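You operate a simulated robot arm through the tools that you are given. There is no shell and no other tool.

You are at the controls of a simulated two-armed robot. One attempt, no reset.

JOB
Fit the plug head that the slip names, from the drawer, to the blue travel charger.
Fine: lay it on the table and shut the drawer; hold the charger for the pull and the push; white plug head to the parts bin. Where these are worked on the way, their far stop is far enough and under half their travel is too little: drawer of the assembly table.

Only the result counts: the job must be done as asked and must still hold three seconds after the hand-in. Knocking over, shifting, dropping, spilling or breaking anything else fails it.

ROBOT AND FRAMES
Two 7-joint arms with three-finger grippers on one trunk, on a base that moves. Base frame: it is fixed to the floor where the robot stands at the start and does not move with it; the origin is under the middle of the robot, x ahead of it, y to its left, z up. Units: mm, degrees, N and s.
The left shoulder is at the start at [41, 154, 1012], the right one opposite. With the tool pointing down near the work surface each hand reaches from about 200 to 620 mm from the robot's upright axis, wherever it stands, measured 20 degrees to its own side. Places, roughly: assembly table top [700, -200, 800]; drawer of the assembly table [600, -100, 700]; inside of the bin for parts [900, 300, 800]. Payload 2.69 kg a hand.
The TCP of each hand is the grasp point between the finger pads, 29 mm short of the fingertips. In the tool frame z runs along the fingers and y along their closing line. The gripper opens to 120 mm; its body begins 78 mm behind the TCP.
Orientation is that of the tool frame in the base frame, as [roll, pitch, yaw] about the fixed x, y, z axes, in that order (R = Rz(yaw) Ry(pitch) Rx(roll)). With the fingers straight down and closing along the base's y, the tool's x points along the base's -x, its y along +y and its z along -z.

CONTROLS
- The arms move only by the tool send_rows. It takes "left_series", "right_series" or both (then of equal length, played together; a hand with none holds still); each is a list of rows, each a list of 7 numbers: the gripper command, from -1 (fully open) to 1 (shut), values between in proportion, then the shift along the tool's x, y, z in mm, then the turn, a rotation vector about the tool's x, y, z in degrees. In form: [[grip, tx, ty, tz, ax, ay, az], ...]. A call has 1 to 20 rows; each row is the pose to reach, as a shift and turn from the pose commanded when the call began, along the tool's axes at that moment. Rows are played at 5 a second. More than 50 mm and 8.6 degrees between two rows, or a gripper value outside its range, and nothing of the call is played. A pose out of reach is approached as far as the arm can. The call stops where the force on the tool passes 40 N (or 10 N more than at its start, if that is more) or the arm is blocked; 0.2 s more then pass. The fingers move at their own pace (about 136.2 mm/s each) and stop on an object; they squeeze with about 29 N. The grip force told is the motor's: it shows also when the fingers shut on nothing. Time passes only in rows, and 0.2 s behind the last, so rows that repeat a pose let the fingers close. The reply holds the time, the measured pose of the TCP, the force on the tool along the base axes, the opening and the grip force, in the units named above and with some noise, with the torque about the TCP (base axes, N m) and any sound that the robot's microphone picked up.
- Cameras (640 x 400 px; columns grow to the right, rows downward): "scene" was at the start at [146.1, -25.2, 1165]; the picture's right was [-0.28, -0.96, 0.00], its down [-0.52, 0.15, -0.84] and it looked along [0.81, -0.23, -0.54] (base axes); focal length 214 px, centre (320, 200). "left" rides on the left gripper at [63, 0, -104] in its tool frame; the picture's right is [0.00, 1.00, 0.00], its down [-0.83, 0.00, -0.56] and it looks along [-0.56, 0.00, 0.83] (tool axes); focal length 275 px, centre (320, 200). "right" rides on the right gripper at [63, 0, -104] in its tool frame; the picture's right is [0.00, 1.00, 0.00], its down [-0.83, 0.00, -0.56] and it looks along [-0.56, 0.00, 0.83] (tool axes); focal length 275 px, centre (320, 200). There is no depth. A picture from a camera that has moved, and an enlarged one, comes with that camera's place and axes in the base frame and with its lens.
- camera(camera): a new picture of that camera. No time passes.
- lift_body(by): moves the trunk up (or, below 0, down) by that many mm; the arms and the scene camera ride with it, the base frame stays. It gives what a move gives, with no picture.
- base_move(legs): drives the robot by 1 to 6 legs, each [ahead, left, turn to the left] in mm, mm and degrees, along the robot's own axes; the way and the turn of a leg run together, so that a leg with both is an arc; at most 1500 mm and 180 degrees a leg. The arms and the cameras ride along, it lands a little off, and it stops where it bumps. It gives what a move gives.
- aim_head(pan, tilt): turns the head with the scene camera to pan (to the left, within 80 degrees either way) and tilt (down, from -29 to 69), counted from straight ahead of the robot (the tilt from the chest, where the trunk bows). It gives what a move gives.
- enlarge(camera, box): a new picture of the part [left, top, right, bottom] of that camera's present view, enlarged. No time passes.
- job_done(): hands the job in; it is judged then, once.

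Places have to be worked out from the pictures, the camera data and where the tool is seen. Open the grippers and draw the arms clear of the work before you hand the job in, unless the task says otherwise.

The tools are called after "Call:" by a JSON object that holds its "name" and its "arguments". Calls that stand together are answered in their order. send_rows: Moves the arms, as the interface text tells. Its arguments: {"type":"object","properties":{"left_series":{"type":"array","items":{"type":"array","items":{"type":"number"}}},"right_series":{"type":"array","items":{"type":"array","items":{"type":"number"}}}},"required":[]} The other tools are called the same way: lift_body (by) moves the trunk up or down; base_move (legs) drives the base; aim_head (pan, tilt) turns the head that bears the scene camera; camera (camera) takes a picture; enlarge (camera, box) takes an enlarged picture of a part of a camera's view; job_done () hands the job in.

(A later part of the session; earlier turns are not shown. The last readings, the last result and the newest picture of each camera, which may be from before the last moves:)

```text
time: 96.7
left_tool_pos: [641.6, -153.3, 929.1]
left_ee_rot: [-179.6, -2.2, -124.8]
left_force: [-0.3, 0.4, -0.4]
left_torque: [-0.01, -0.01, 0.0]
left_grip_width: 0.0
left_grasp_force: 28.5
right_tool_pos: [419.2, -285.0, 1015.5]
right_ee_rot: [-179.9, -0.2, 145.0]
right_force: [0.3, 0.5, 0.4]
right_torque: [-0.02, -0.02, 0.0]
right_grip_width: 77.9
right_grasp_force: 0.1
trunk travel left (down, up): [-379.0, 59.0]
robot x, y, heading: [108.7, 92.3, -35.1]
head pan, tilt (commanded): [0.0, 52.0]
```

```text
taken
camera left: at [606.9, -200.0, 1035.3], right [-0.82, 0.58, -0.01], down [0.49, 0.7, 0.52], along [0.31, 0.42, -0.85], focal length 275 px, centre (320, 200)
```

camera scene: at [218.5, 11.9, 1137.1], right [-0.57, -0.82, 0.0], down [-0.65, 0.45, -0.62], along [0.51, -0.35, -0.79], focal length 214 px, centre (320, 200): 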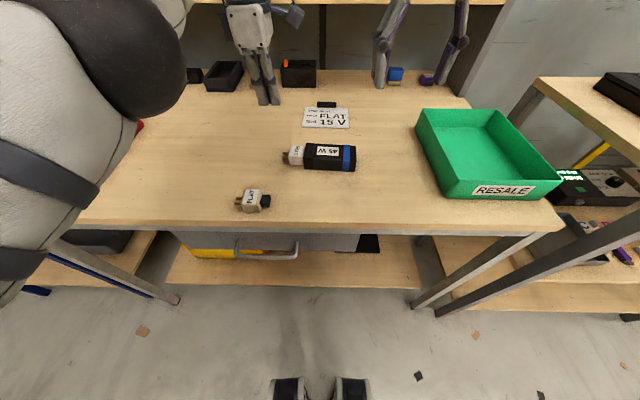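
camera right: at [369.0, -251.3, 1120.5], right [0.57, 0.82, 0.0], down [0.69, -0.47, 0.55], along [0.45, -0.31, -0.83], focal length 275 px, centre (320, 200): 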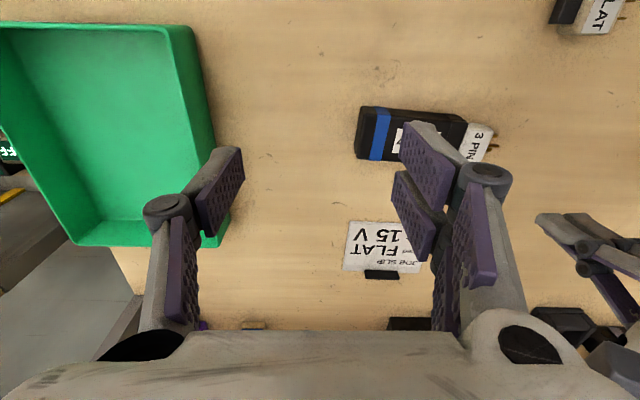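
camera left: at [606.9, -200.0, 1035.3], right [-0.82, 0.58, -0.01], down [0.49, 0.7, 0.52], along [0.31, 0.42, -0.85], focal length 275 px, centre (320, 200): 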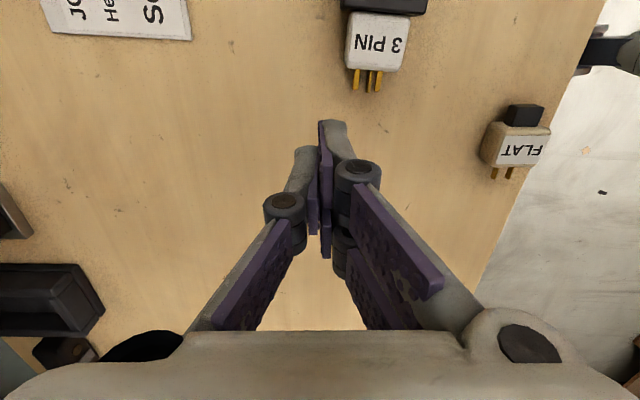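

Robot is at f≈37, l≈138, centred on the charger. I yaw the right hand by +94° at its high position, so that it can close across the charger body.

Call:
{"name": "send_rows", "arguments": {"right_series": [[-0.4, 0, 0, 0, 0, 0, 7.85], [-0.4, 0, 0, 0, 0, 0, 15.7], [-0.4, 0, 0, 0, 0, 0, 23.55], [-0.4, 0, 0, 0, 0, 0, 31.4], [-0.4, 0, 0, 0, 0, 0, 39.25], [-0.4, 0, 0, 0, 0, 0, 47.1], [-0.4, 0, 0, 0, 0, 0, 54.95], [-0.4, 0, 0, 0, 0, 0, 62.8], [-0.4, 0, 0, 0, 0, 0, 70.65], [-0.4, 0, 0, 0, 0, 0, 78.5], [-0.4, 0, 0, 0, 0, 0, 86.35], [-0.4, 0, 0, 0, 0, 0, 94.2]]}}

Call:
{"name": "camera", "arguments": {"camera": "scene"}}

Call:
{"name": "camera", "arguments": {"camera": "right"}}

```text
time: 99.3
left_tool_pos: [641.3, -153.7, 928.9]
left_ee_rot: [-179.7, -2.2, -124.9]
left_force: [0.8, 0.6, 0.3]
left_torque: [0.02, -0.01, 0.02]
left_grip_width: 0.0
left_grasp_force: 28.4
right_tool_pos: [420.0, -285.9, 1015.6]
right_ee_rot: [-179.7, 0.0, 50.7]
right_force: [0.7, 0.0, 0.2]
right_torque: [0.02, 0.01, 0.04]
right_grip_width: 84.0
right_grasp_force: 0.1
trunk travel left (down, up): [-379.0, 59.0]
robot x, y, heading: [109.5, 88.4, -34.9]
head pan, tilt (commanded): [0.0, 52.0]
```

```text
taken
camera scene: at [218.5, 11.8, 1137.1], right [-0.57, -0.82, 0.0], down [-0.65, 0.45, -0.62], along [0.5, -0.35, -0.79], focal length 214 px, centre (320, 200)
```

scene: 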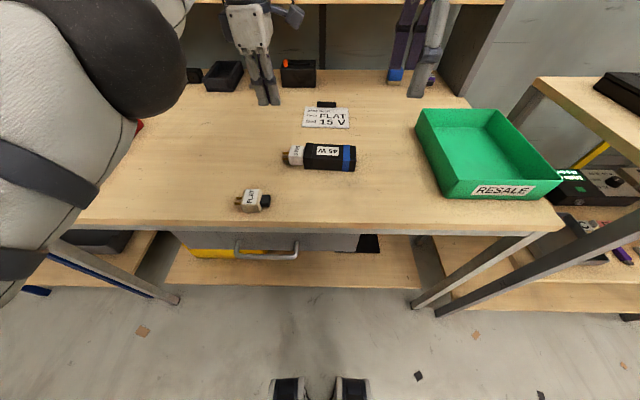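

```text
taken
camera right: at [460.6, -238.4, 1120.2], right [0.78, -0.63, -0.01], down [-0.52, -0.65, 0.56], along [-0.35, -0.43, -0.83], focal length 275 px, centre (320, 200)
```

right: 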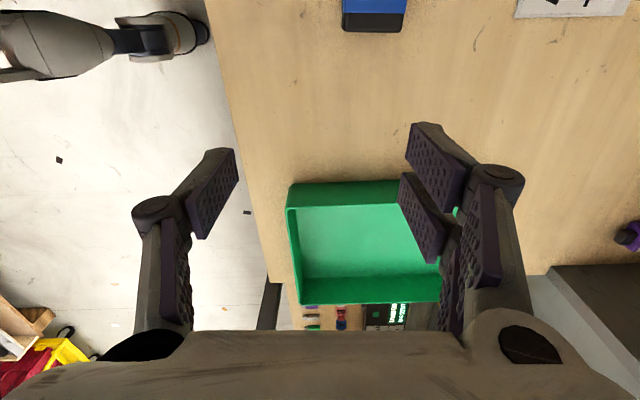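

The right hand yawed fine. I zoom on the charger from the scene and both hand cameras to double-check its position before approaching.

Call:
{"name": "enlarge", "arguments": {"camera": "scene", "box": [220, 125, 380, 225]}}

Call:
{"name": "enlarge", "arguments": {"camera": "left", "box": [310, 0, 570, 200]}}

```text
4.00 times, centred on (300, 175) of scene
camera zoom: at [218.5, 11.8, 1137.1], right [-0.57, -0.82, 0.0], down [-0.65, 0.45, -0.62], along [0.5, -0.35, -0.79], focal length 858 px, centre (400, 300)
```

zoom: 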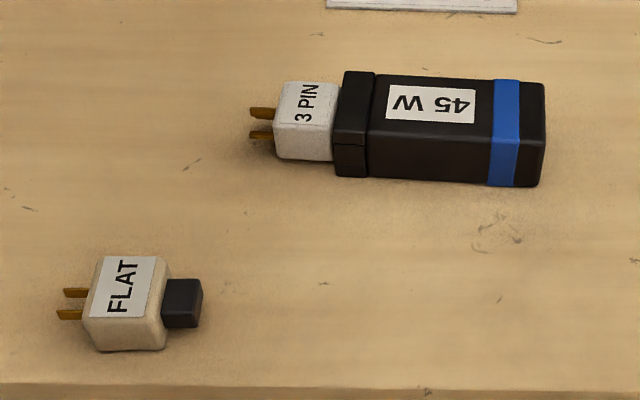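

```text
2.00 times, centred on (440, 100) of left
camera zoom: at [606.9, -200.1, 1035.2], right [-0.82, 0.58, -0.01], down [0.49, 0.7, 0.52], along [0.31, 0.42, -0.85], focal length 551 px, centre (80, 400)
```

zoom: 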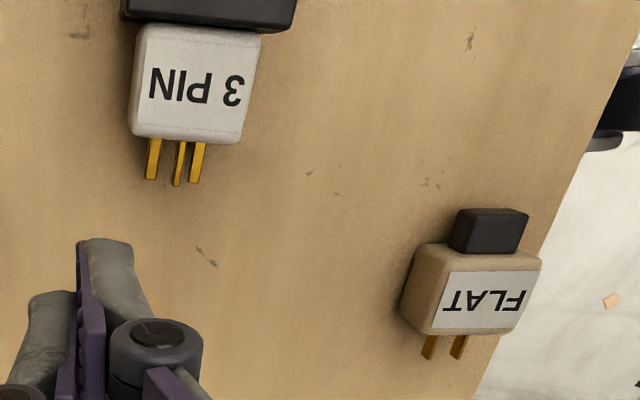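

Positions agree from all views (charger near-bottom edge from f≈538, l≈52 to f≈547, l≈172). I tilt the right hand by 30° (body leaning right) and bring it above the charger's right part at z≈920, opened wide.

Call:
{"name": "send_rows", "arguments": {"right_series": [[-0.6, 9, 6.6, 12, 0, 3.75, 0], [-0.6, 18, 13.2, 24, 0, 7.5, 0], [-0.6, 27, 19.8, 36, 0, 11.25, 0], [-0.6, 36, 26.4, 48, 0, 15, 0], [-0.6, 45, 33, 60, 0, 18.75, 0], [-0.6, 54, 39.6, 72, 0, 22.5, 0], [-0.6, 63, 46.2, 84, 0, 26.25, 0], [-0.6, 71.3, 52.7, 95, 0, 30, 0]]}}

Call:
{"name": "camera", "arguments": {"camera": "right"}}

Call:
{"name": "camera", "arguments": {"camera": "scene"}}

```text
time: 101.1
left_tool_pos: [641.1, -152.6, 928.6]
left_ee_rot: [-179.7, -2.1, -124.9]
left_force: [0.1, -0.5, 0.4]
left_torque: [-0.01, 0.01, 0.02]
left_grip_width: 0.0
left_grasp_force: 29.0
right_tool_pos: [506.1, -262.9, 921.2]
right_ee_rot: [-179.7, -30.1, 50.6]
right_force: [-0.1, 0.1, -0.2]
right_torque: [0.02, 0.04, 0.01]
right_grip_width: 96.0
right_grasp_force: 0.0
trunk travel left (down, up): [-379.0, 59.0]
robot x, y, heading: [111.4, 90.6, -35.1]
head pan, tilt (commanded): [0.0, 52.0]
```

```text
taken
camera right: at [507.7, -263.1, 1042.1], right [0.78, -0.63, 0.0], down [-0.63, -0.78, 0.07], along [-0.04, -0.05, -1.0], focal length 275 px, centre (320, 200)
```

right: 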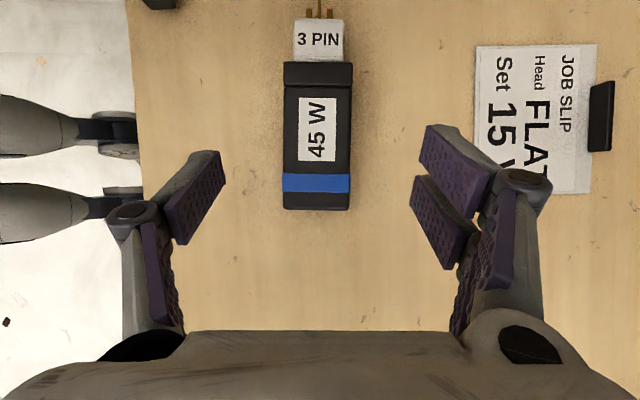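

```text
taken
camera scene: at [218.7, 11.6, 1137.0], right [-0.57, -0.82, 0.0], down [-0.65, 0.45, -0.62], along [0.5, -0.35, -0.79], focal length 214 px, centre (320, 200)
```

scene: 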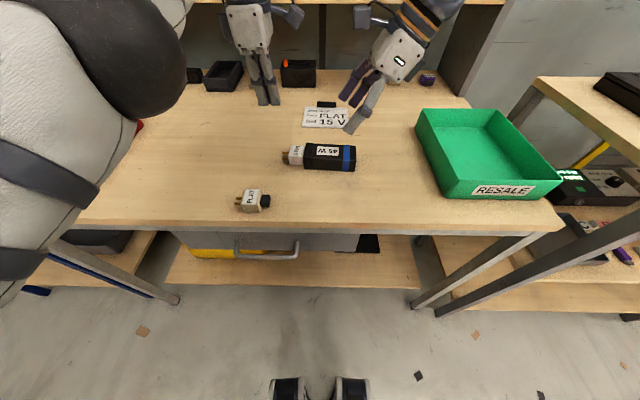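

The right camera now looks straight down on the charger, well aligned. I zoom for exact dimensions.

Call:
{"name": "enlarge", "arguments": {"camera": "right", "box": [250, 0, 410, 100]}}

Call:
{"name": "enlarge", "arguments": {"camera": "right", "box": [220, 30, 420, 230]}}

```text
4.00 times, centred on (330, 50) of right
camera zoom: at [507.7, -263.1, 1042.1], right [0.78, -0.63, 0.0], down [-0.63, -0.78, 0.07], along [-0.04, -0.05, -1.0], focal length 1101 px, centre (280, 800)
```

zoom: 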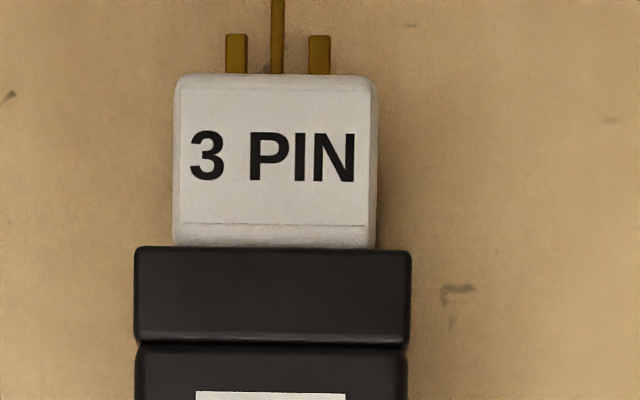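

```text
2.00 times, centred on (320, 130) of right
camera zoom: at [507.7, -263.1, 1042.1], right [0.78, -0.63, 0.0], down [-0.63, -0.78, 0.07], along [-0.04, -0.05, -1.0], focal length 551 px, centre (320, 340)
```

zoom: 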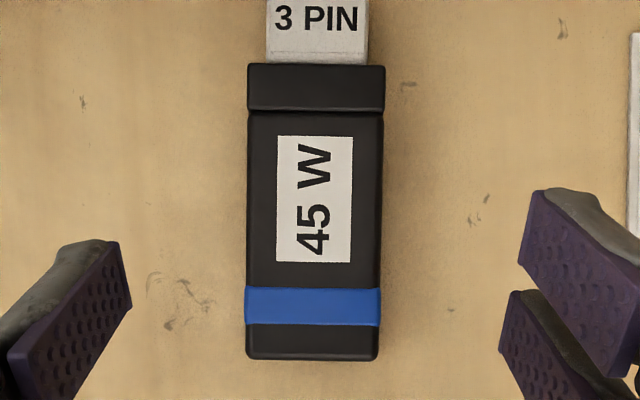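

The charger axis is about 49.7° and the hand is about 2.5 mm too far on the far side. I correct that and lower the tilted right hand around the body to TCP z≈824.

Call:
{"name": "send_rows", "arguments": {"right_series": [[-0.6, -12, -2.5, 21, -0.45, 0, 0.78], [-0.6, -24, -2.5, 42, -0.45, 0, 0.78], [-0.6, -34, -2.5, 59, -0.45, 0, 0.78], [-0.6, -42, -2.5, 73, -0.45, 0, 0.78], [-0.6, -46, -2.5, 80, -0.45, 0, 0.78], [-0.6, -48.5, -2.5, 84, -0.45, 0, 0.78]]}}

Call:
{"name": "camera", "arguments": {"camera": "right"}}

Call:
{"name": "enlarge", "arguments": {"camera": "scene", "box": [240, 60, 440, 200]}}

```text
time: 102.5
left_tool_pos: [640.7, -152.3, 929.6]
left_ee_rot: [-179.7, -2.2, -124.9]
left_force: [0.2, -0.4, -0.1]
left_torque: [-0.02, 0.0, -0.01]
left_grip_width: 0.1
left_grasp_force: 28.6
right_tool_pos: [503.0, -261.0, 823.1]
right_ee_rot: [-179.6, -29.9, 49.8]
right_force: [0.0, 0.0, -0.8]
right_torque: [-0.03, 0.01, -0.02]
right_grip_width: 96.0
right_grasp_force: 0.0
trunk travel left (down, up): [-379.0, 59.0]
robot x, y, heading: [109.8, 87.9, -35.0]
head pan, tilt (commanded): [0.0, 52.0]
```

```text
taken
camera right: at [505.3, -260.9, 945.4], right [0.77, -0.64, 0.0], down [-0.64, -0.77, 0.07], along [-0.05, -0.05, -1.0], focal length 275 px, centre (320, 200)
```

right: 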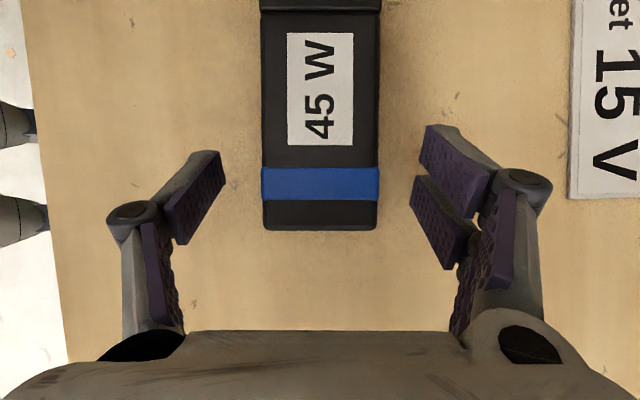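

```text
2.86 times, centred on (340, 130) of scene
camera zoom: at [218.5, 11.8, 1137.1], right [-0.57, -0.82, 0.0], down [-0.65, 0.45, -0.62], along [0.5, -0.35, -0.79], focal length 613 px, centre (263, 400)
```

zoom: 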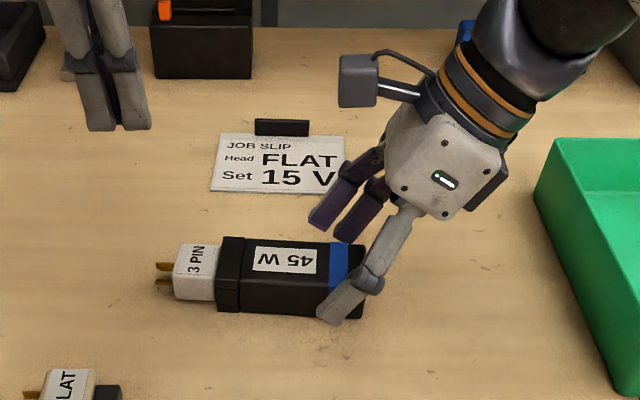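

The right fingers straddle the body symmetrically with no contact. I close the right gripper on the charger.

Call:
{"name": "send_rows", "arguments": {"right_series": [[-0.4, 0, 0, 0, 0, 0, 0], [-0.2, 0, 0, 0, 0, 0, 0], [0, 0, 0, 0, 0, 0, 0], [0.2, 0, 0, 0, 0, 0, 0], [0.6, 0, 0, 0, 0, 0, 0], [1, 0, 0, 0, 0, 0, 0], [1, 0, 0, 0, 0, 0, 0], [1, 0, 0, 0, 0, 0, 0]]}}

Call:
{"name": "camera", "arguments": {"camera": "right"}}

Call:
{"name": "enlarge", "arguments": {"camera": "scene", "box": [240, 60, 440, 200]}}

```text
time: 104.3
left_tool_pos: [641.3, -151.9, 930.1]
left_ee_rot: [-179.7, -2.2, -124.9]
left_force: [0.8, 0.1, 1.0]
left_torque: [0.0, 0.03, 0.0]
left_grip_width: 0.0
left_grasp_force: 28.7
right_tool_pos: [503.5, -261.2, 823.0]
right_ee_rot: [-179.6, -30.0, 49.8]
right_force: [-0.6, 0.4, 0.8]
right_torque: [-0.09, -0.02, 0.02]
right_grip_width: 55.7
right_grasp_force: 29.0
trunk travel left (down, up): [-379.0, 59.0]
robot x, y, heading: [104.3, 90.9, -34.9]
head pan, tilt (commanded): [0.0, 52.0]
```

```text
taken
camera right: at [505.3, -260.9, 945.7], right [0.77, -0.64, 0.0], down [-0.64, -0.77, 0.07], along [-0.05, -0.05, -1.0], focal length 275 px, centre (320, 200)
```

right: 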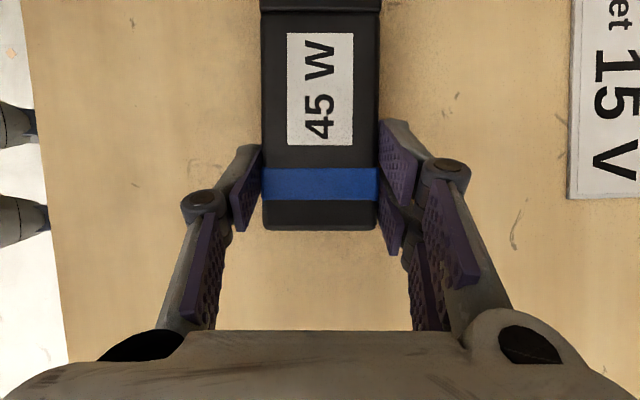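

```text
2.86 times, centred on (340, 130) of scene
camera zoom: at [218.5, 11.8, 1137.1], right [-0.57, -0.82, 0.0], down [-0.65, 0.45, -0.62], along [0.5, -0.35, -0.79], focal length 613 px, centre (263, 400)
```

zoom: 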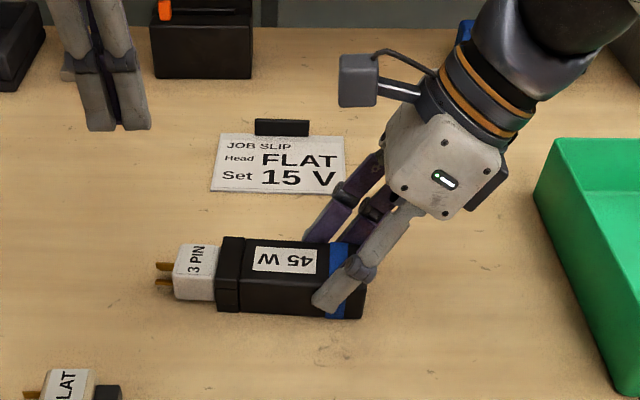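

The charger is firmly held (55.7 mm). I bring the left hand above the white head at z≈900, aligning yaw to −130.2° with a 10° outward tilt and opening it.

Call:
{"name": "send_rows", "arguments": {"left_series": [[0.4, 6, 6, 0, 0, 1.5, 1], [0, 13, 13, 5, 0, 3, 2], [-0.4, 22, 21, 12, 0, 4.5, 3.2], [-0.4, 31, 29, 22, 0, 6.2, 4.4], [-0.4, 38.7, 36.7, 31.5, 0, 7.8, 5.3]]}}

Call:
{"name": "camera", "arguments": {"camera": "left"}}

Call:
{"name": "camera", "arguments": {"camera": "scene"}}

```text
time: 105.5
left_tool_pos: [586.7, -163.7, 898.9]
left_ee_rot: [-178.9, -10.0, -130.2]
left_force: [0.6, -0.4, -0.4]
left_torque: [0.0, -0.02, 0.01]
left_grip_width: 83.9
left_grasp_force: 0.0
left hand out of reach, approached as far as the arm can: row 1, 2, 3
right_tool_pos: [503.2, -260.7, 823.1]
right_ee_rot: [-179.6, -30.0, 49.7]
right_force: [-0.8, 0.1, 1.1]
right_torque: [0.05, -0.12, 0.07]
right_grip_width: 55.7
right_grasp_force: 28.7
trunk travel left (down, up): [-379.0, 59.0]
robot x, y, heading: [106.3, 93.8, -34.8]
head pan, tilt (commanded): [0.0, 52.0]
```

```text
taken
camera left: at [558.1, -196.3, 1012.1], right [-0.76, 0.65, -0.02], down [0.59, 0.7, 0.4], along [0.27, 0.3, -0.92], focal length 275 px, centre (320, 200)
```

left: 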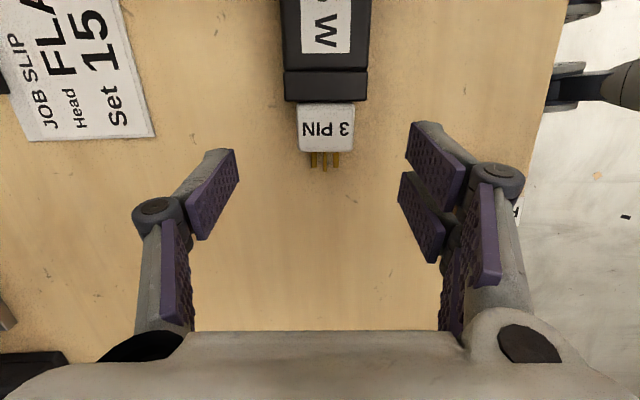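

```text
taken
camera scene: at [218.4, 11.8, 1137.1], right [-0.57, -0.82, 0.0], down [-0.65, 0.45, -0.62], along [0.5, -0.35, -0.79], focal length 214 px, centre (320, 200)
```

scene: 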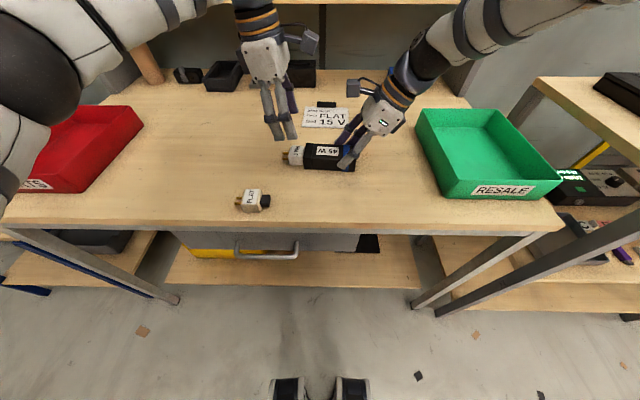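

The left hand is above the head. I zoom its view to fine-align.

Call:
{"name": "enlarge", "arguments": {"camera": "left", "box": [250, 50, 410, 190]}}

```text
2.86 times, centred on (330, 120) of left
camera zoom: at [558.1, -196.3, 1012.1], right [-0.76, 0.65, -0.02], down [0.59, 0.7, 0.4], along [0.27, 0.3, -0.92], focal length 786 px, centre (291, 429)
```

zoom: 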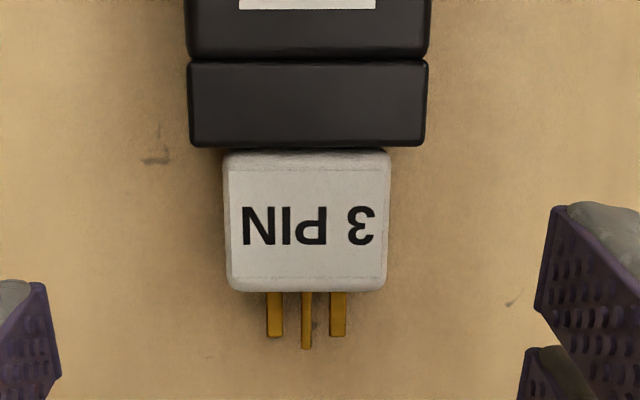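

The head is about 2.3 mm to the near side of the hand's centre plane and yaw is right; collar face at about 32 mm from my hand centre along the axis. I level the roll, shift, and descend most of the way.

Call:
{"name": "send_rows", "arguments": {"left_series": [[-0.4, -4, 1, 15, -0.5, 0, 0], [-0.4, -8, 2.3, 32, -1.1, 0, 0], [-0.4, -12, 2.3, 50, -1.1, 0, 0], [-0.4, -14, 2.3, 60, -1.1, 0, 0]]}}

Call:
{"name": "camera", "arguments": {"camera": "left"}}

Call:
{"name": "enlarge", "arguments": {"camera": "left", "box": [220, 50, 430, 230]}}

Call:
{"name": "enlarge", "arguments": {"camera": "scene", "box": [220, 50, 420, 200]}}

```text
time: 106.5
left_tool_pos: [588.0, -159.6, 837.6]
left_ee_rot: [179.8, -9.9, -130.4]
left_force: [0.4, 0.3, -0.4]
left_torque: [0.01, 0.02, 0.0]
left_grip_width: 84.0
left_grasp_force: 0.1
right_tool_pos: [503.4, -260.6, 823.9]
right_ee_rot: [-179.6, -30.0, 49.7]
right_force: [-1.4, 1.0, 0.4]
right_torque: [0.06, -0.1, 0.09]
right_grip_width: 55.6
right_grasp_force: 28.7
trunk travel left (down, up): [-379.0, 59.0]
robot x, y, heading: [107.5, 88.9, -35.0]
head pan, tilt (commanded): [0.0, 52.0]
```

```text
taken
camera left: at [561.2, -193.9, 949.7], right [-0.76, 0.65, 0.0], down [0.6, 0.69, 0.4], along [0.26, 0.31, -0.91], focal length 275 px, centre (320, 200)
```

left: 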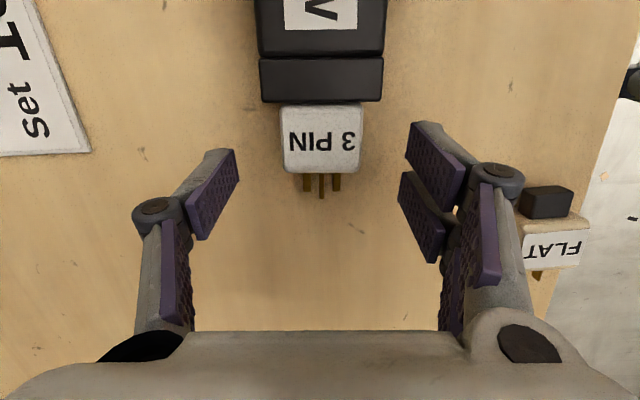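

```text
2.22 times, centred on (325, 140) of left
camera zoom: at [561.2, -193.9, 949.7], right [-0.76, 0.65, 0.0], down [0.6, 0.69, 0.4], along [0.26, 0.31, -0.91], focal length 612 px, centre (309, 333)
```

zoom: 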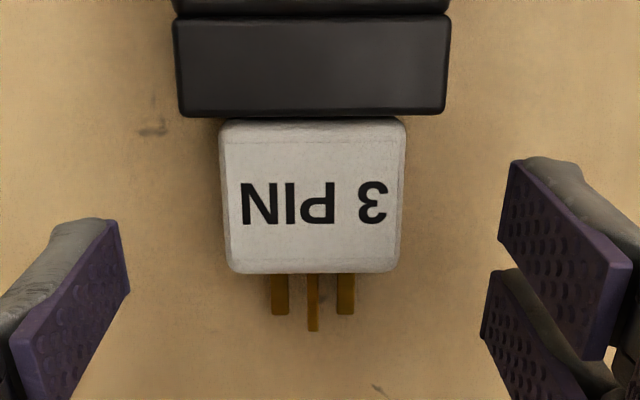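

```text
2.67 times, centred on (320, 125) of scene
camera zoom: at [218.5, 11.9, 1137.1], right [-0.57, -0.82, 0.0], down [-0.65, 0.45, -0.62], along [0.51, -0.35, -0.79], focal length 572 px, centre (320, 400)
```

zoom: 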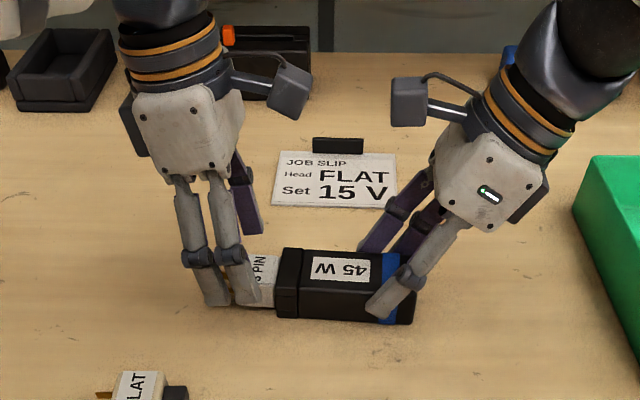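

The alignment is within a millimetre and the collar face is 33 mm from the hand centre. I finish the descent to z≈815.

Call:
{"name": "send_rows", "arguments": {"left_series": [[-0.4, -1.2, 0.5, 7, 0, 0, -0.3], [-0.4, -2.4, 0.9, 14, 0, 0, -0.5], [-0.4, -3.3, 0.9, 19, 0, 0, -0.5], [-0.4, -3.9, 0.9, 22, 0, 0, -0.5]]}}

Call:
{"name": "camera", "arguments": {"camera": "left"}}

Call:
{"name": "enlarge", "arguments": {"camera": "scene", "box": [250, 100, 370, 180]}}

```text
time: 107.5
left_tool_pos: [588.6, -161.0, 814.4]
left_ee_rot: [179.7, -9.9, -129.9]
left_force: [0.1, -0.6, -0.3]
left_torque: [0.0, 0.01, -0.01]
left_grip_width: 83.9
left_grasp_force: 0.0
right_tool_pos: [502.4, -261.6, 823.6]
right_ee_rot: [-179.5, -29.9, 49.6]
right_force: [-0.7, -0.2, 0.6]
right_torque: [0.01, -0.09, 0.04]
right_grip_width: 55.6
right_grasp_force: 28.8
trunk travel left (down, up): [-379.0, 59.0]
robot x, y, heading: [111.1, 94.7, -35.0]
head pan, tilt (commanded): [0.0, 52.0]
```

```text
taken
camera left: at [560.8, -194.1, 928.0], right [-0.76, 0.64, 0.0], down [0.59, 0.7, 0.4], along [0.26, 0.31, -0.91], focal length 275 px, centre (320, 200)
```

left: 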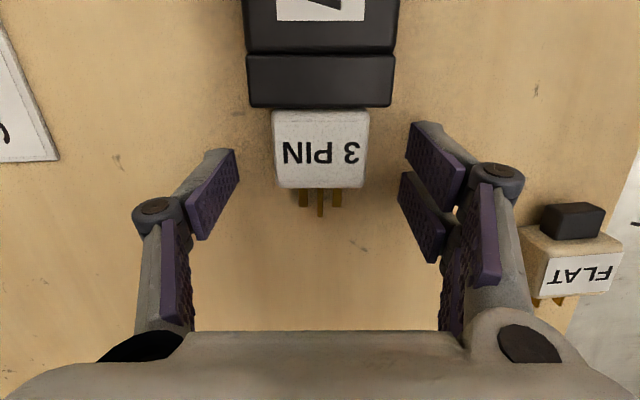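

```text
5.00 times, centred on (310, 140) of scene
camera zoom: at [218.5, 11.8, 1137.1], right [-0.57, -0.82, 0.0], down [-0.65, 0.45, -0.62], along [0.51, -0.35, -0.79], focal length 1072 px, centre (370, 500)
```

zoom: 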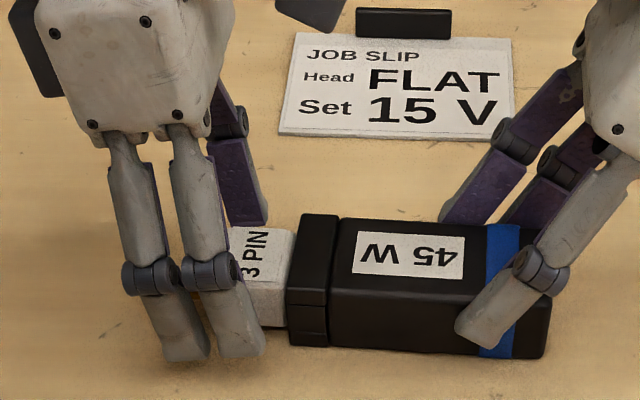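

The white head is centred between the left fingers and clear of the collar. I close the left gripper on it.

Call:
{"name": "send_rows", "arguments": {"left_series": [[-0.2, 0, 0, 0, 0, 0, 0], [0, 0, 0, 0, 0, 0, 0], [0.2, 0, 0, 0, 0, 0, 0], [0.4, 0, 0, 0, 0, 0, 0], [0.7, 0, 0, 0, 0, 0, 0], [1, 0, 0, 0, 0, 0, 0], [1, 0, 0, 0, 0, 0, 0], [1, 0, 0, 0, 0, 0, 0]]}}

Call:
{"name": "camera", "arguments": {"camera": "left"}}

Call:
{"name": "enlarge", "arguments": {"camera": "scene", "box": [250, 100, 370, 180]}}

```text
time: 109.3
left_tool_pos: [587.9, -162.3, 816.1]
left_ee_rot: [179.7, -9.9, -129.8]
left_force: [0.8, 1.3, -0.1]
left_torque: [0.05, -0.01, -0.04]
left_grip_width: 41.2
left_grasp_force: 28.9
right_tool_pos: [502.7, -262.0, 824.1]
right_ee_rot: [-179.6, -30.0, 49.7]
right_force: [0.3, -1.0, -0.7]
right_torque: [-0.04, -0.02, 0.07]
right_grip_width: 55.5
right_grasp_force: 28.9
trunk travel left (down, up): [-379.0, 59.0]
robot x, y, heading: [104.2, 90.4, -34.8]
head pan, tilt (commanded): [0.0, 52.0]
```

```text
taken
camera left: at [560.8, -194.1, 928.1], right [-0.76, 0.64, 0.0], down [0.59, 0.7, 0.4], along [0.26, 0.31, -0.91], focal length 275 px, centre (320, 200)
```

left: 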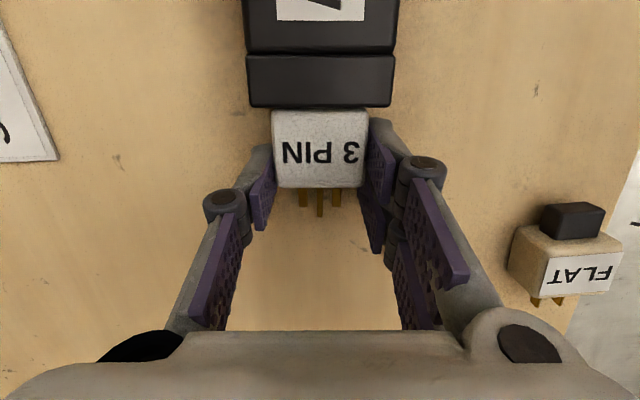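

```text
5.00 times, centred on (310, 140) of scene
camera zoom: at [218.5, 11.8, 1137.1], right [-0.57, -0.82, 0.0], down [-0.65, 0.45, -0.62], along [0.5, -0.35, -0.79], focal length 1072 px, centre (370, 500)
```

zoom: 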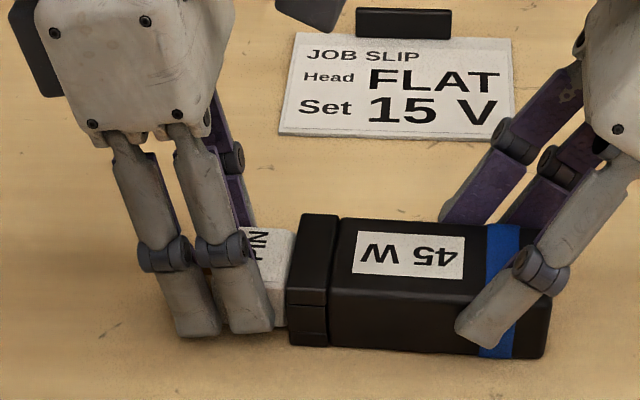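

Both grips hold (41 mm and 55.5 mm). I pull the white head straight along the charger axis in 3 mm steps.

Call:
{"name": "send_rows", "arguments": {"left_series": [[1, -2, 0, -0.35, 0, 0, 0], [1, -4.9, 0, -0.87, 0, 0, 0], [1, -7.9, 0, -1.39, 0, 0, 0], [1, -10.8, 0, -1.91, 0, 0, 0], [1, -13.8, 0, -2.43, 0, 0, 0], [1, -16.7, 0, -2.95, 0, 0, 0], [1, -19.7, 0, -3.47, 0, 0, 0], [1, -23.6, 0, -4.17, 0, 0, 0], [1, -27.6, 0, -4.86, 0, 0, 0], [1, -31.5, 0, -5.56, 0, 0, 0]]}}

Call:
{"name": "camera", "arguments": {"camera": "left"}}

Call:
{"name": "enlarge", "arguments": {"camera": "scene", "box": [240, 90, 380, 185]}}

```text
time: 111.5
left_tool_pos: [608.1, -136.1, 815.1]
left_ee_rot: [179.7, -9.8, -129.7]
left_force: [-0.5, 0.5, 0.4]
left_torque: [0.02, 0.0, -0.01]
left_grip_width: 40.9
left_grasp_force: 28.4
right_tool_pos: [503.4, -261.2, 823.9]
right_ee_rot: [-179.6, -30.0, 49.7]
right_force: [0.1, 0.1, 0.6]
right_torque: [-0.08, -0.03, -0.04]
right_grip_width: 55.6
right_grasp_force: 28.9
trunk travel left (down, up): [-379.0, 59.0]
robot x, y, heading: [106.9, 91.0, -35.2]
head pan, tilt (commanded): [0.0, 52.0]
```

```text
taken
camera left: at [581.6, -169.3, 928.2], right [-0.76, 0.64, 0.0], down [0.59, 0.7, 0.4], along [0.26, 0.31, -0.91], focal length 275 px, centre (320, 200)
```

left: 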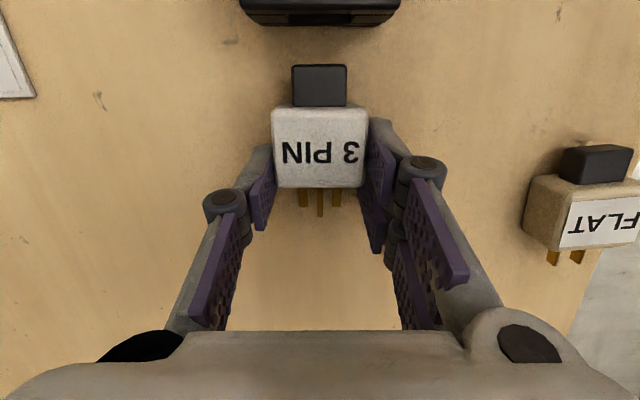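

```text
4.21 times, centred on (310, 138) of scene
camera zoom: at [218.5, 11.8, 1137.1], right [-0.57, -0.82, 0.0], down [-0.65, 0.45, -0.62], along [0.5, -0.35, -0.79], focal length 903 px, centre (362, 463)
```

zoom: 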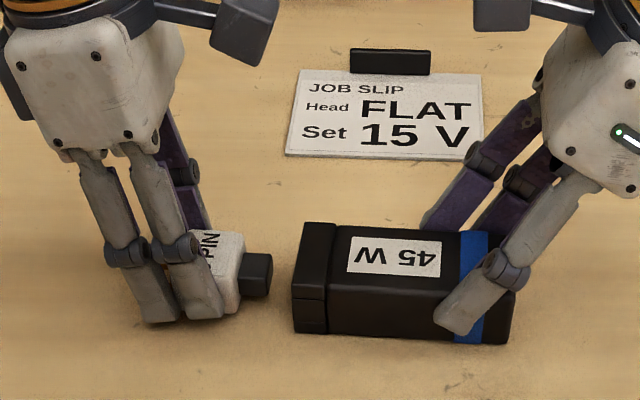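

The white head came off cleanly and the charger did not move. I raise the white head gently by about 110 mm.

Call:
{"name": "send_rows", "arguments": {"left_series": [[1, 0.5, 0, -3, 0, 0, 0], [1, 1.4, 0, -8, 0, 0, 0], [1, 2.6, 0, -15, 0, 0, 0], [1, 4, 0, -23, 0, 0, 0], [1, 5.6, 0, -32, 0, 0, 0], [1, 7.4, 0, -42, 0, 0, 0], [1, 9.2, 0, -52, 0, 0, 0], [1, 11, 0, -62, 0, 0, 0], [1, 12.8, 0, -72, 0, 0, 0], [1, 14.6, 0, -82, 0, 0, 0], [1, 16.4, 0, -92, 0, 0, 0], [1, 17.8, 0, -101, 0, 0, 0], [1, 19.1, 0, -108, 0, 0, 0]]}}

Call:
{"name": "camera", "arguments": {"camera": "left"}}

```text
time: 114.3
left_tool_pos: [609.5, -136.1, 925.7]
left_ee_rot: [179.7, -10.0, -129.8]
left_force: [-0.1, -0.4, -0.4]
left_torque: [0.0, -0.02, 0.0]
left_grip_width: 41.3
left_grasp_force: 28.4
right_tool_pos: [503.7, -260.3, 822.9]
right_ee_rot: [-179.6, -30.0, 49.7]
right_force: [-0.2, -0.8, 0.0]
right_torque: [-0.04, -0.07, -0.01]
right_grip_width: 55.7
right_grasp_force: 28.7
trunk travel left (down, up): [-379.0, 59.0]
robot x, y, heading: [108.1, 91.8, -34.8]
head pan, tilt (commanded): [0.0, 52.0]
```

```text
taken
camera left: at [581.7, -169.6, 1038.1], right [-0.76, 0.64, 0.0], down [0.59, 0.7, 0.4], along [0.26, 0.31, -0.91], focal length 275 px, centre (320, 200)
```

left: 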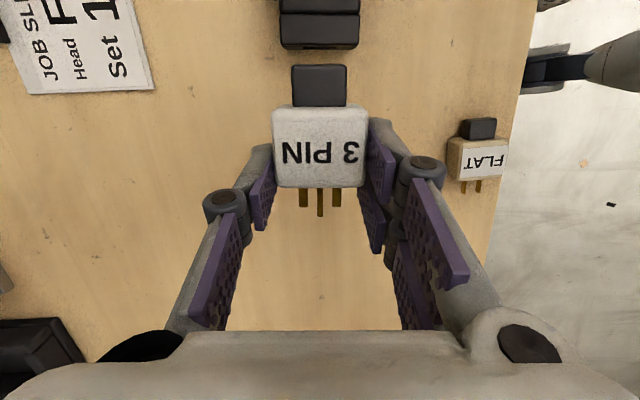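

The white head is in hand at z≈926. I release the charger with the right hand and raise that hand vertically.

Call:
{"name": "send_rows", "arguments": {"right_series": [[0.3, 0, 0, 0, 0, 0, 0], [0, 0, 0, 0, 0, 0, 0], [-0.3, 0, 0, 0, 0, 0, 0], [-0.6, 0, 0, 0, 0, 0, 0], [-0.6, 0, 0, 0, 0, 0, 0], [-0.6, 5, 0, -8.7, 0, 0, 0], [-0.6, 20, 0, -34.6, 0, 0, 0], [-0.6, 40, 0, -69.3, 0, 0, 0], [-0.6, 60, 0, -103.9, 0, 0, 0]]}}

Call:
{"name": "camera", "arguments": {"camera": "right"}}

Call:
{"name": "aim_head", "arguments": {"pan": 45, "tilt": 40}}

Call:
{"name": "camera", "arguments": {"camera": "scene"}}

```text
time: 116.3
left_tool_pos: [609.4, -136.5, 924.5]
left_ee_rot: [179.8, -10.1, -129.8]
left_force: [-0.4, 0.0, -0.7]
left_torque: [0.05, 0.01, -0.02]
left_grip_width: 41.1
left_grasp_force: 29.0
right_tool_pos: [504.2, -261.8, 943.8]
right_ee_rot: [-179.5, -29.9, 49.7]
right_force: [-0.2, 0.7, 0.1]
right_torque: [-0.01, 0.01, -0.02]
right_grip_width: 96.2
right_grasp_force: 0.2
trunk travel left (down, up): [-379.0, 59.0]
robot x, y, heading: [109.1, 88.8, -35.2]
head pan, tilt (commanded): [0.0, 52.0]
```

```text
taken
camera right: at [505.9, -261.3, 1065.4], right [0.77, -0.64, 0.0], down [-0.64, -0.77, 0.07], along [-0.05, -0.05, -1.0], focal length 275 px, centre (320, 200)
```

right: 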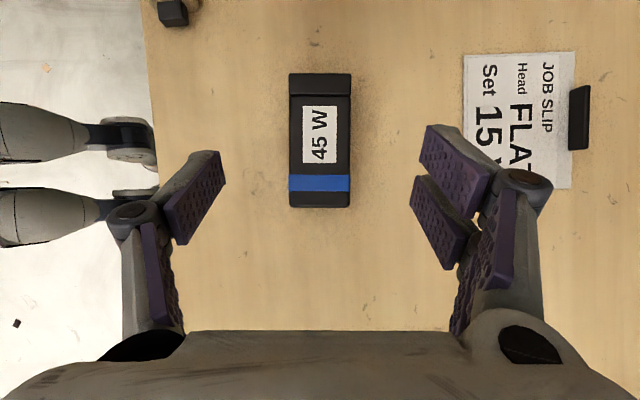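

```text
time: 117.4
left_tool_pos: [609.3, -136.6, 925.6]
left_ee_rot: [179.8, -10.0, -129.8]
left_force: [-0.1, 1.1, 0.0]
left_torque: [0.02, 0.01, -0.03]
left_grip_width: 41.0
left_grasp_force: 29.0
right_tool_pos: [505.1, -262.2, 943.0]
right_ee_rot: [-179.6, -30.0, 49.7]
right_force: [-0.2, 0.0, 0.1]
right_torque: [-0.01, -0.01, 0.02]
right_grip_width: 96.0
right_grasp_force: 0.0
trunk travel left (down, up): [-379.0, 59.0]
robot x, y, heading: [106.3, 90.3, -34.6]
head pan, tilt (commanded): [45.0, 40.0]
```

```text
taken
camera scene: at [240.7, 69.6, 1153.9], right [0.17, -0.98, 0.0], down [-0.63, -0.11, -0.77], along [0.75, 0.13, -0.64], focal length 214 px, centre (320, 200)
```

scene: 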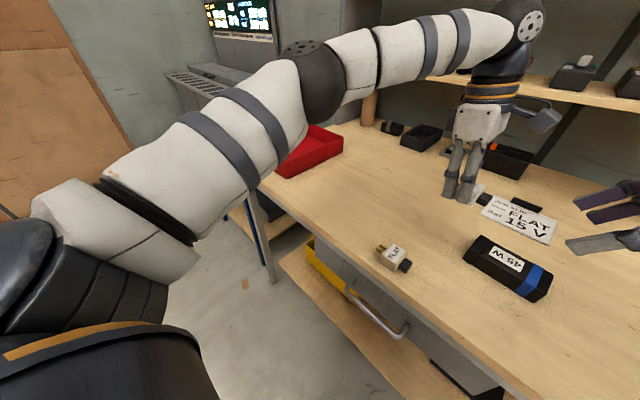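

The charger stayed put. The PARTS bin lies around l≈650–860, f≈480–700 with rim z≈843; I drive 420 mm left so the left hand can reach it.

Call:
{"name": "base_move", "arguments": {"legs": [[0, 210, 0], [0, 212, 0]]}}

Call:
{"name": "camera", "arguments": {"camera": "left"}}

Call:
{"name": "camera", "arguments": {"camera": "scene"}}

```text
time: 121.5
left_tool_pos: [849.3, 209.9, 924.8]
left_ee_rot: [179.7, -10.0, -129.9]
left_force: [-0.6, 0.6, -0.2]
left_torque: [-0.02, 0.0, 0.01]
left_grip_width: 41.2
left_grasp_force: 28.5
right_tool_pos: [744.8, 85.2, 941.2]
right_ee_rot: [-179.6, -29.9, 49.9]
right_force: [-0.4, 0.5, -0.2]
right_torque: [-0.04, 0.0, -0.01]
right_grip_width: 95.7
right_grasp_force: 0.0
trunk travel left (down, up): [-379.0, 59.0]
robot x, y, heading: [348.5, 432.6, -34.7]
head pan, tilt (commanded): [45.0, 40.0]
```

```text
taken
camera left: at [822.0, 176.1, 1037.8], right [-0.77, 0.64, 0.0], down [0.59, 0.7, 0.4], along [0.26, 0.31, -0.91], focal length 275 px, centre (320, 200)
```

left: 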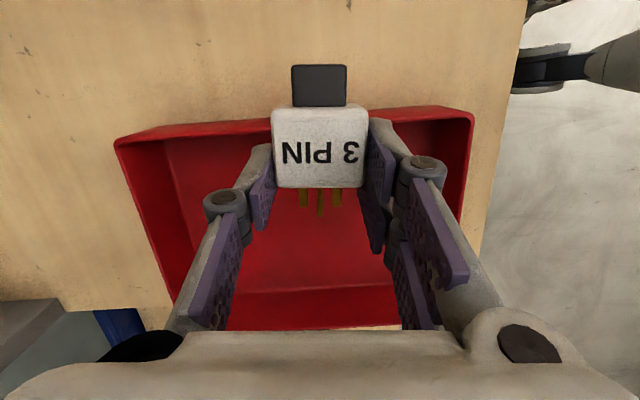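

```text
taken
camera scene: at [480.8, 415.1, 1153.9], right [0.18, -0.98, 0.0], down [-0.63, -0.11, -0.77], along [0.75, 0.13, -0.64], focal length 214 px, centre (320, 200)
```

scene: 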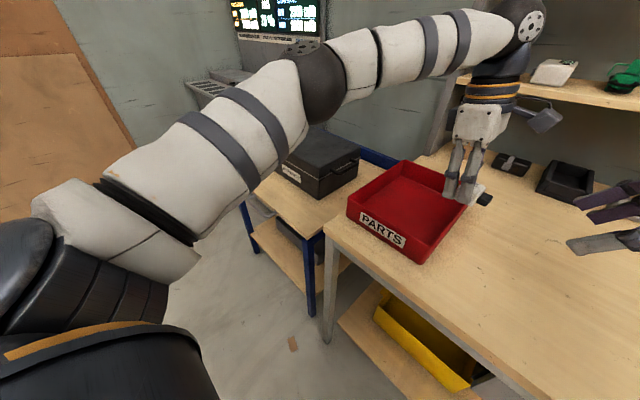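

The hand is just over the bin's right wall. I move it 92 mm further left over the bin's middle.

Call:
{"name": "send_rows", "arguments": {"left_series": [[1, -7, 0, -1.2, 0, 0, 0], [1, -19, 0, -3.3, 0, 0, 0], [1, -33, 0, -5.8, 0, 0, 0], [1, -48, 0, -8.5, 0, 0, 0], [1, -63, 0, -11.1, 0, 0, 0], [1, -76, 0, -13.4, 0, 0, 0], [1, -85, 0, -15, 0, 0, 0], [1, -90.6, 0, -16, 0, 0, 0]]}}

Call:
{"name": "camera", "arguments": {"camera": "left"}}

Call:
{"name": "enlarge", "arguments": {"camera": "scene", "box": [320, 80, 560, 280]}}

```text
time: 123.3
left_tool_pos: [907.0, 280.2, 924.4]
left_ee_rot: [179.7, -9.8, -129.9]
left_force: [-0.8, -0.1, -0.5]
left_torque: [0.01, 0.0, 0.01]
left_grip_width: 41.0
left_grasp_force: 28.9
right_tool_pos: [743.7, 85.6, 941.8]
right_ee_rot: [-179.6, -30.0, 49.8]
right_force: [-0.4, -0.5, 0.7]
right_torque: [0.0, -0.01, 0.01]
right_grip_width: 96.0
right_grasp_force: 0.1
trunk travel left (down, up): [-379.0, 59.0]
robot x, y, heading: [347.0, 437.0, -34.9]
head pan, tilt (commanded): [45.0, 40.0]
```

```text
taken
camera left: at [880.5, 246.4, 1038.0], right [-0.76, 0.64, 0.0], down [0.59, 0.7, 0.4], along [0.26, 0.31, -0.91], focal length 275 px, centre (320, 200)
```

left: 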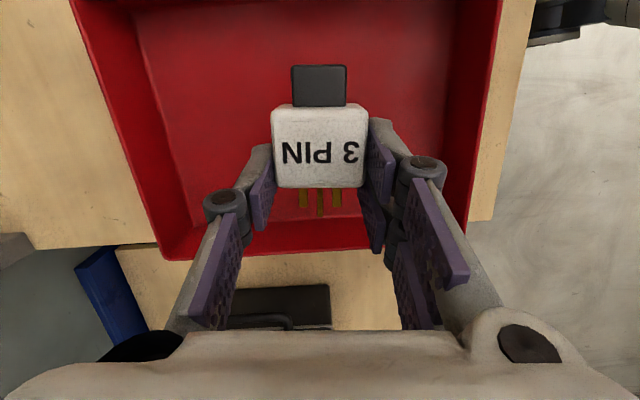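

```text
2.00 times, centred on (440, 180) of scene
camera zoom: at [480.7, 414.9, 1153.9], right [0.18, -0.98, 0.0], down [-0.63, -0.11, -0.77], along [0.75, 0.14, -0.64], focal length 429 px, centre (80, 240)
```

zoom: 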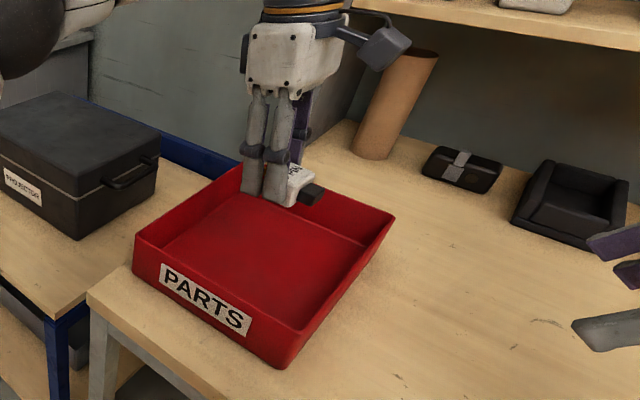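

The white head is over the bin's middle (walls 85–140 mm away). I lower it toward the bin floor.

Call:
{"name": "send_rows", "arguments": {"left_series": [[1, -1.5, 0, 8, 0, 0, 0], [1, -3.5, 0, 20, 0, 0, 0], [1, -6, 0, 34, 0, 0, 0], [1, -8.5, 0, 48, 0, 0, 0], [1, -11, 0, 62, 0, 0, 0], [1, -13.2, 0, 75, 0, 0, 0], [1, -15.2, 0, 86, 0, 0, 0], [1, -16.6, 0, 94, 0, 0, 0], [1, -17.3, 0, 98, 0, 0, 0], [1, -17.7, 0, 100.5, 0, 0, 0]]}}

Call:
{"name": "enlarge", "arguments": {"camera": "scene", "box": [320, 80, 560, 280]}}

Call:
{"name": "camera", "arguments": {"camera": "left"}}

```text
time: 125.5
left_tool_pos: [907.2, 279.3, 822.2]
left_ee_rot: [179.7, -9.9, -129.8]
left_force: [0.2, 0.3, -0.4]
left_torque: [0.03, -0.02, 0.0]
left_grip_width: 40.9
left_grasp_force: 29.3
right_tool_pos: [744.3, 83.2, 943.1]
right_ee_rot: [-179.6, -29.9, 49.8]
right_force: [0.4, 0.3, -0.4]
right_torque: [0.03, 0.0, 0.01]
right_grip_width: 96.3
right_grasp_force: 0.1
trunk travel left (down, up): [-379.0, 59.0]
robot x, y, heading: [349.8, 433.9, -34.8]
head pan, tilt (commanded): [45.0, 40.0]
```

```text
2.00 times, centred on (440, 180) of scene
camera zoom: at [480.7, 414.9, 1153.9], right [0.18, -0.98, 0.0], down [-0.63, -0.11, -0.77], along [0.75, 0.14, -0.64], focal length 429 px, centre (80, 240)
```

zoom: 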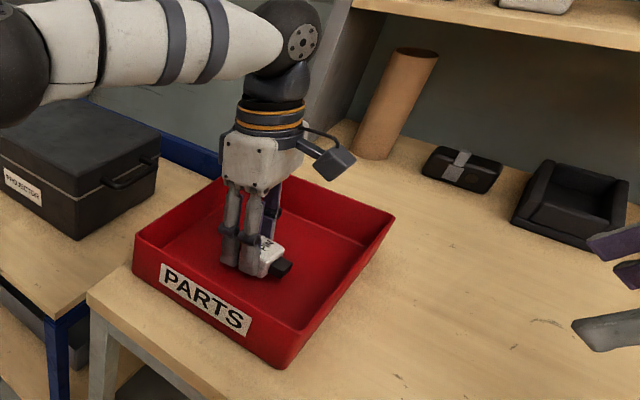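

```text
taken
camera left: at [880.1, 246.6, 935.7], right [-0.76, 0.64, 0.0], down [0.59, 0.7, 0.4], along [0.26, 0.31, -0.91], focal length 275 px, centre (320, 200)
```

left: 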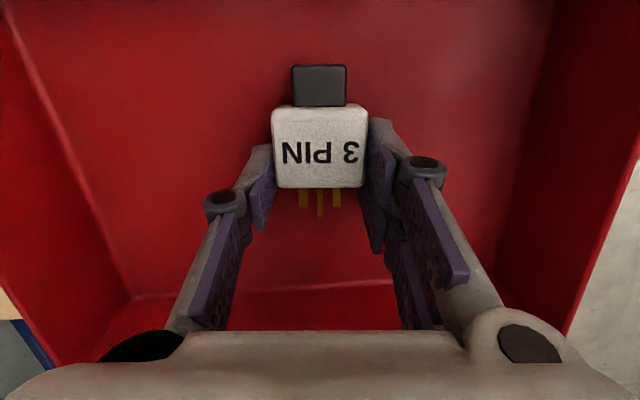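

The head is a few millimetres above the bin floor. I lower in 1.5 mm steps to touch.

Call:
{"name": "send_rows", "arguments": {"left_series": [[1, -0.26, 0, 1.5, 0, 0, 0], [1, -0.52, 0, 3, 0, 0, 0], [1, -0.78, 0, 4.4, 0, 0, 0], [1, -1.0, 0, 5.9, 0, 0, 0]]}}

```text
time: 126.5
left_tool_pos: [906.3, 281.6, 816.9]
left_ee_rot: [179.7, -9.8, -129.8]
left_force: [0.1, -0.4, -0.5]
left_torque: [0.05, -0.01, 0.0]
left_grip_width: 41.1
left_grasp_force: 29.8
right_tool_pos: [744.1, 82.7, 942.8]
right_ee_rot: [-179.7, -30.0, 49.8]
right_force: [-0.4, 0.2, -0.4]
right_torque: [-0.02, -0.01, 0.0]
right_grip_width: 95.9
right_grasp_force: 0.0
trunk travel left (down, up): [-379.0, 59.0]
robot x, y, heading: [346.5, 437.6, -35.0]
head pan, tilt (commanded): [45.0, 40.0]
```

No contact at z≈816.5 yet; I continue a little lower.

Call:
{"name": "send_rows", "arguments": {"left_series": [[1, -0.26, 0, 1.5, 0, 0, 0], [1, -0.52, 0, 3, 0, 0, 0], [1, -0.7, 0, 4, 0, 0, 0]]}}

```text
time: 127.3
left_tool_pos: [907.6, 280.1, 815.7]
left_ee_rot: [-179.9, -10.0, -129.8]
left_force: [4.4, 2.4, 25.0]
left_torque: [0.51, 0.13, -0.1]
left_grip_width: 40.9
left_grasp_force: 29.3
right_tool_pos: [743.1, 84.9, 944.5]
right_ee_rot: [-179.7, -30.1, 49.9]
right_force: [-0.1, 0.1, 0.4]
right_torque: [-0.03, -0.02, 0.01]
right_grip_width: 95.7
right_grasp_force: 0.0
trunk travel left (down, up): [-379.0, 59.0]
robot x, y, heading: [345.0, 434.7, -34.6]
head pan, tilt (commanded): [45.0, 40.0]
```

Contact with the bin floor (25 N). I ease off 3 mm and open the fingers to leave the white head there.

Call:
{"name": "send_rows", "arguments": {"left_series": [[1, 0.5, 0, -3, 0, 0, 0], [0.3, 0.5, 0, -3, 0, 0, 0], [0.1, 0.5, 0, -3, 0, 0, 0], [-0.2, 0.5, 0, -3, 0, 0, 0], [-0.4, 0.5, 0, -3, 0, 0, 0], [-0.4, 0.5, 0, -3, 0, 0, 0]]}}

Call:
{"name": "camera", "arguments": {"camera": "left"}}

```text
time: 128.7
left_tool_pos: [907.4, 279.8, 815.6]
left_ee_rot: [179.7, -9.9, -129.7]
left_force: [0.2, 0.0, -0.6]
left_torque: [0.0, 0.01, -0.03]
left_grip_width: 84.0
left_grasp_force: 0.0
right_tool_pos: [745.1, 83.4, 942.8]
right_ee_rot: [-179.6, -30.0, 49.7]
right_force: [-0.5, -0.7, 0.7]
right_torque: [0.02, -0.03, -0.03]
right_grip_width: 96.2
right_grasp_force: 0.2
trunk travel left (down, up): [-379.0, 59.0]
robot x, y, heading: [348.9, 435.3, -34.6]
head pan, tilt (commanded): [45.0, 40.0]
```

```text
taken
camera left: at [880.4, 247.0, 928.7], right [-0.77, 0.64, 0.0], down [0.59, 0.7, 0.4], along [0.26, 0.31, -0.91], focal length 275 px, centre (320, 200)
```

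left: 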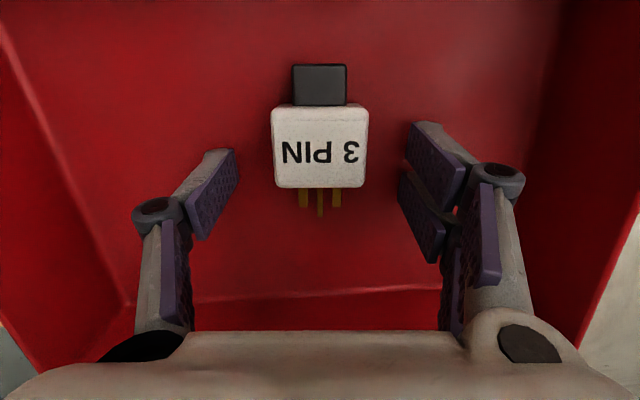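

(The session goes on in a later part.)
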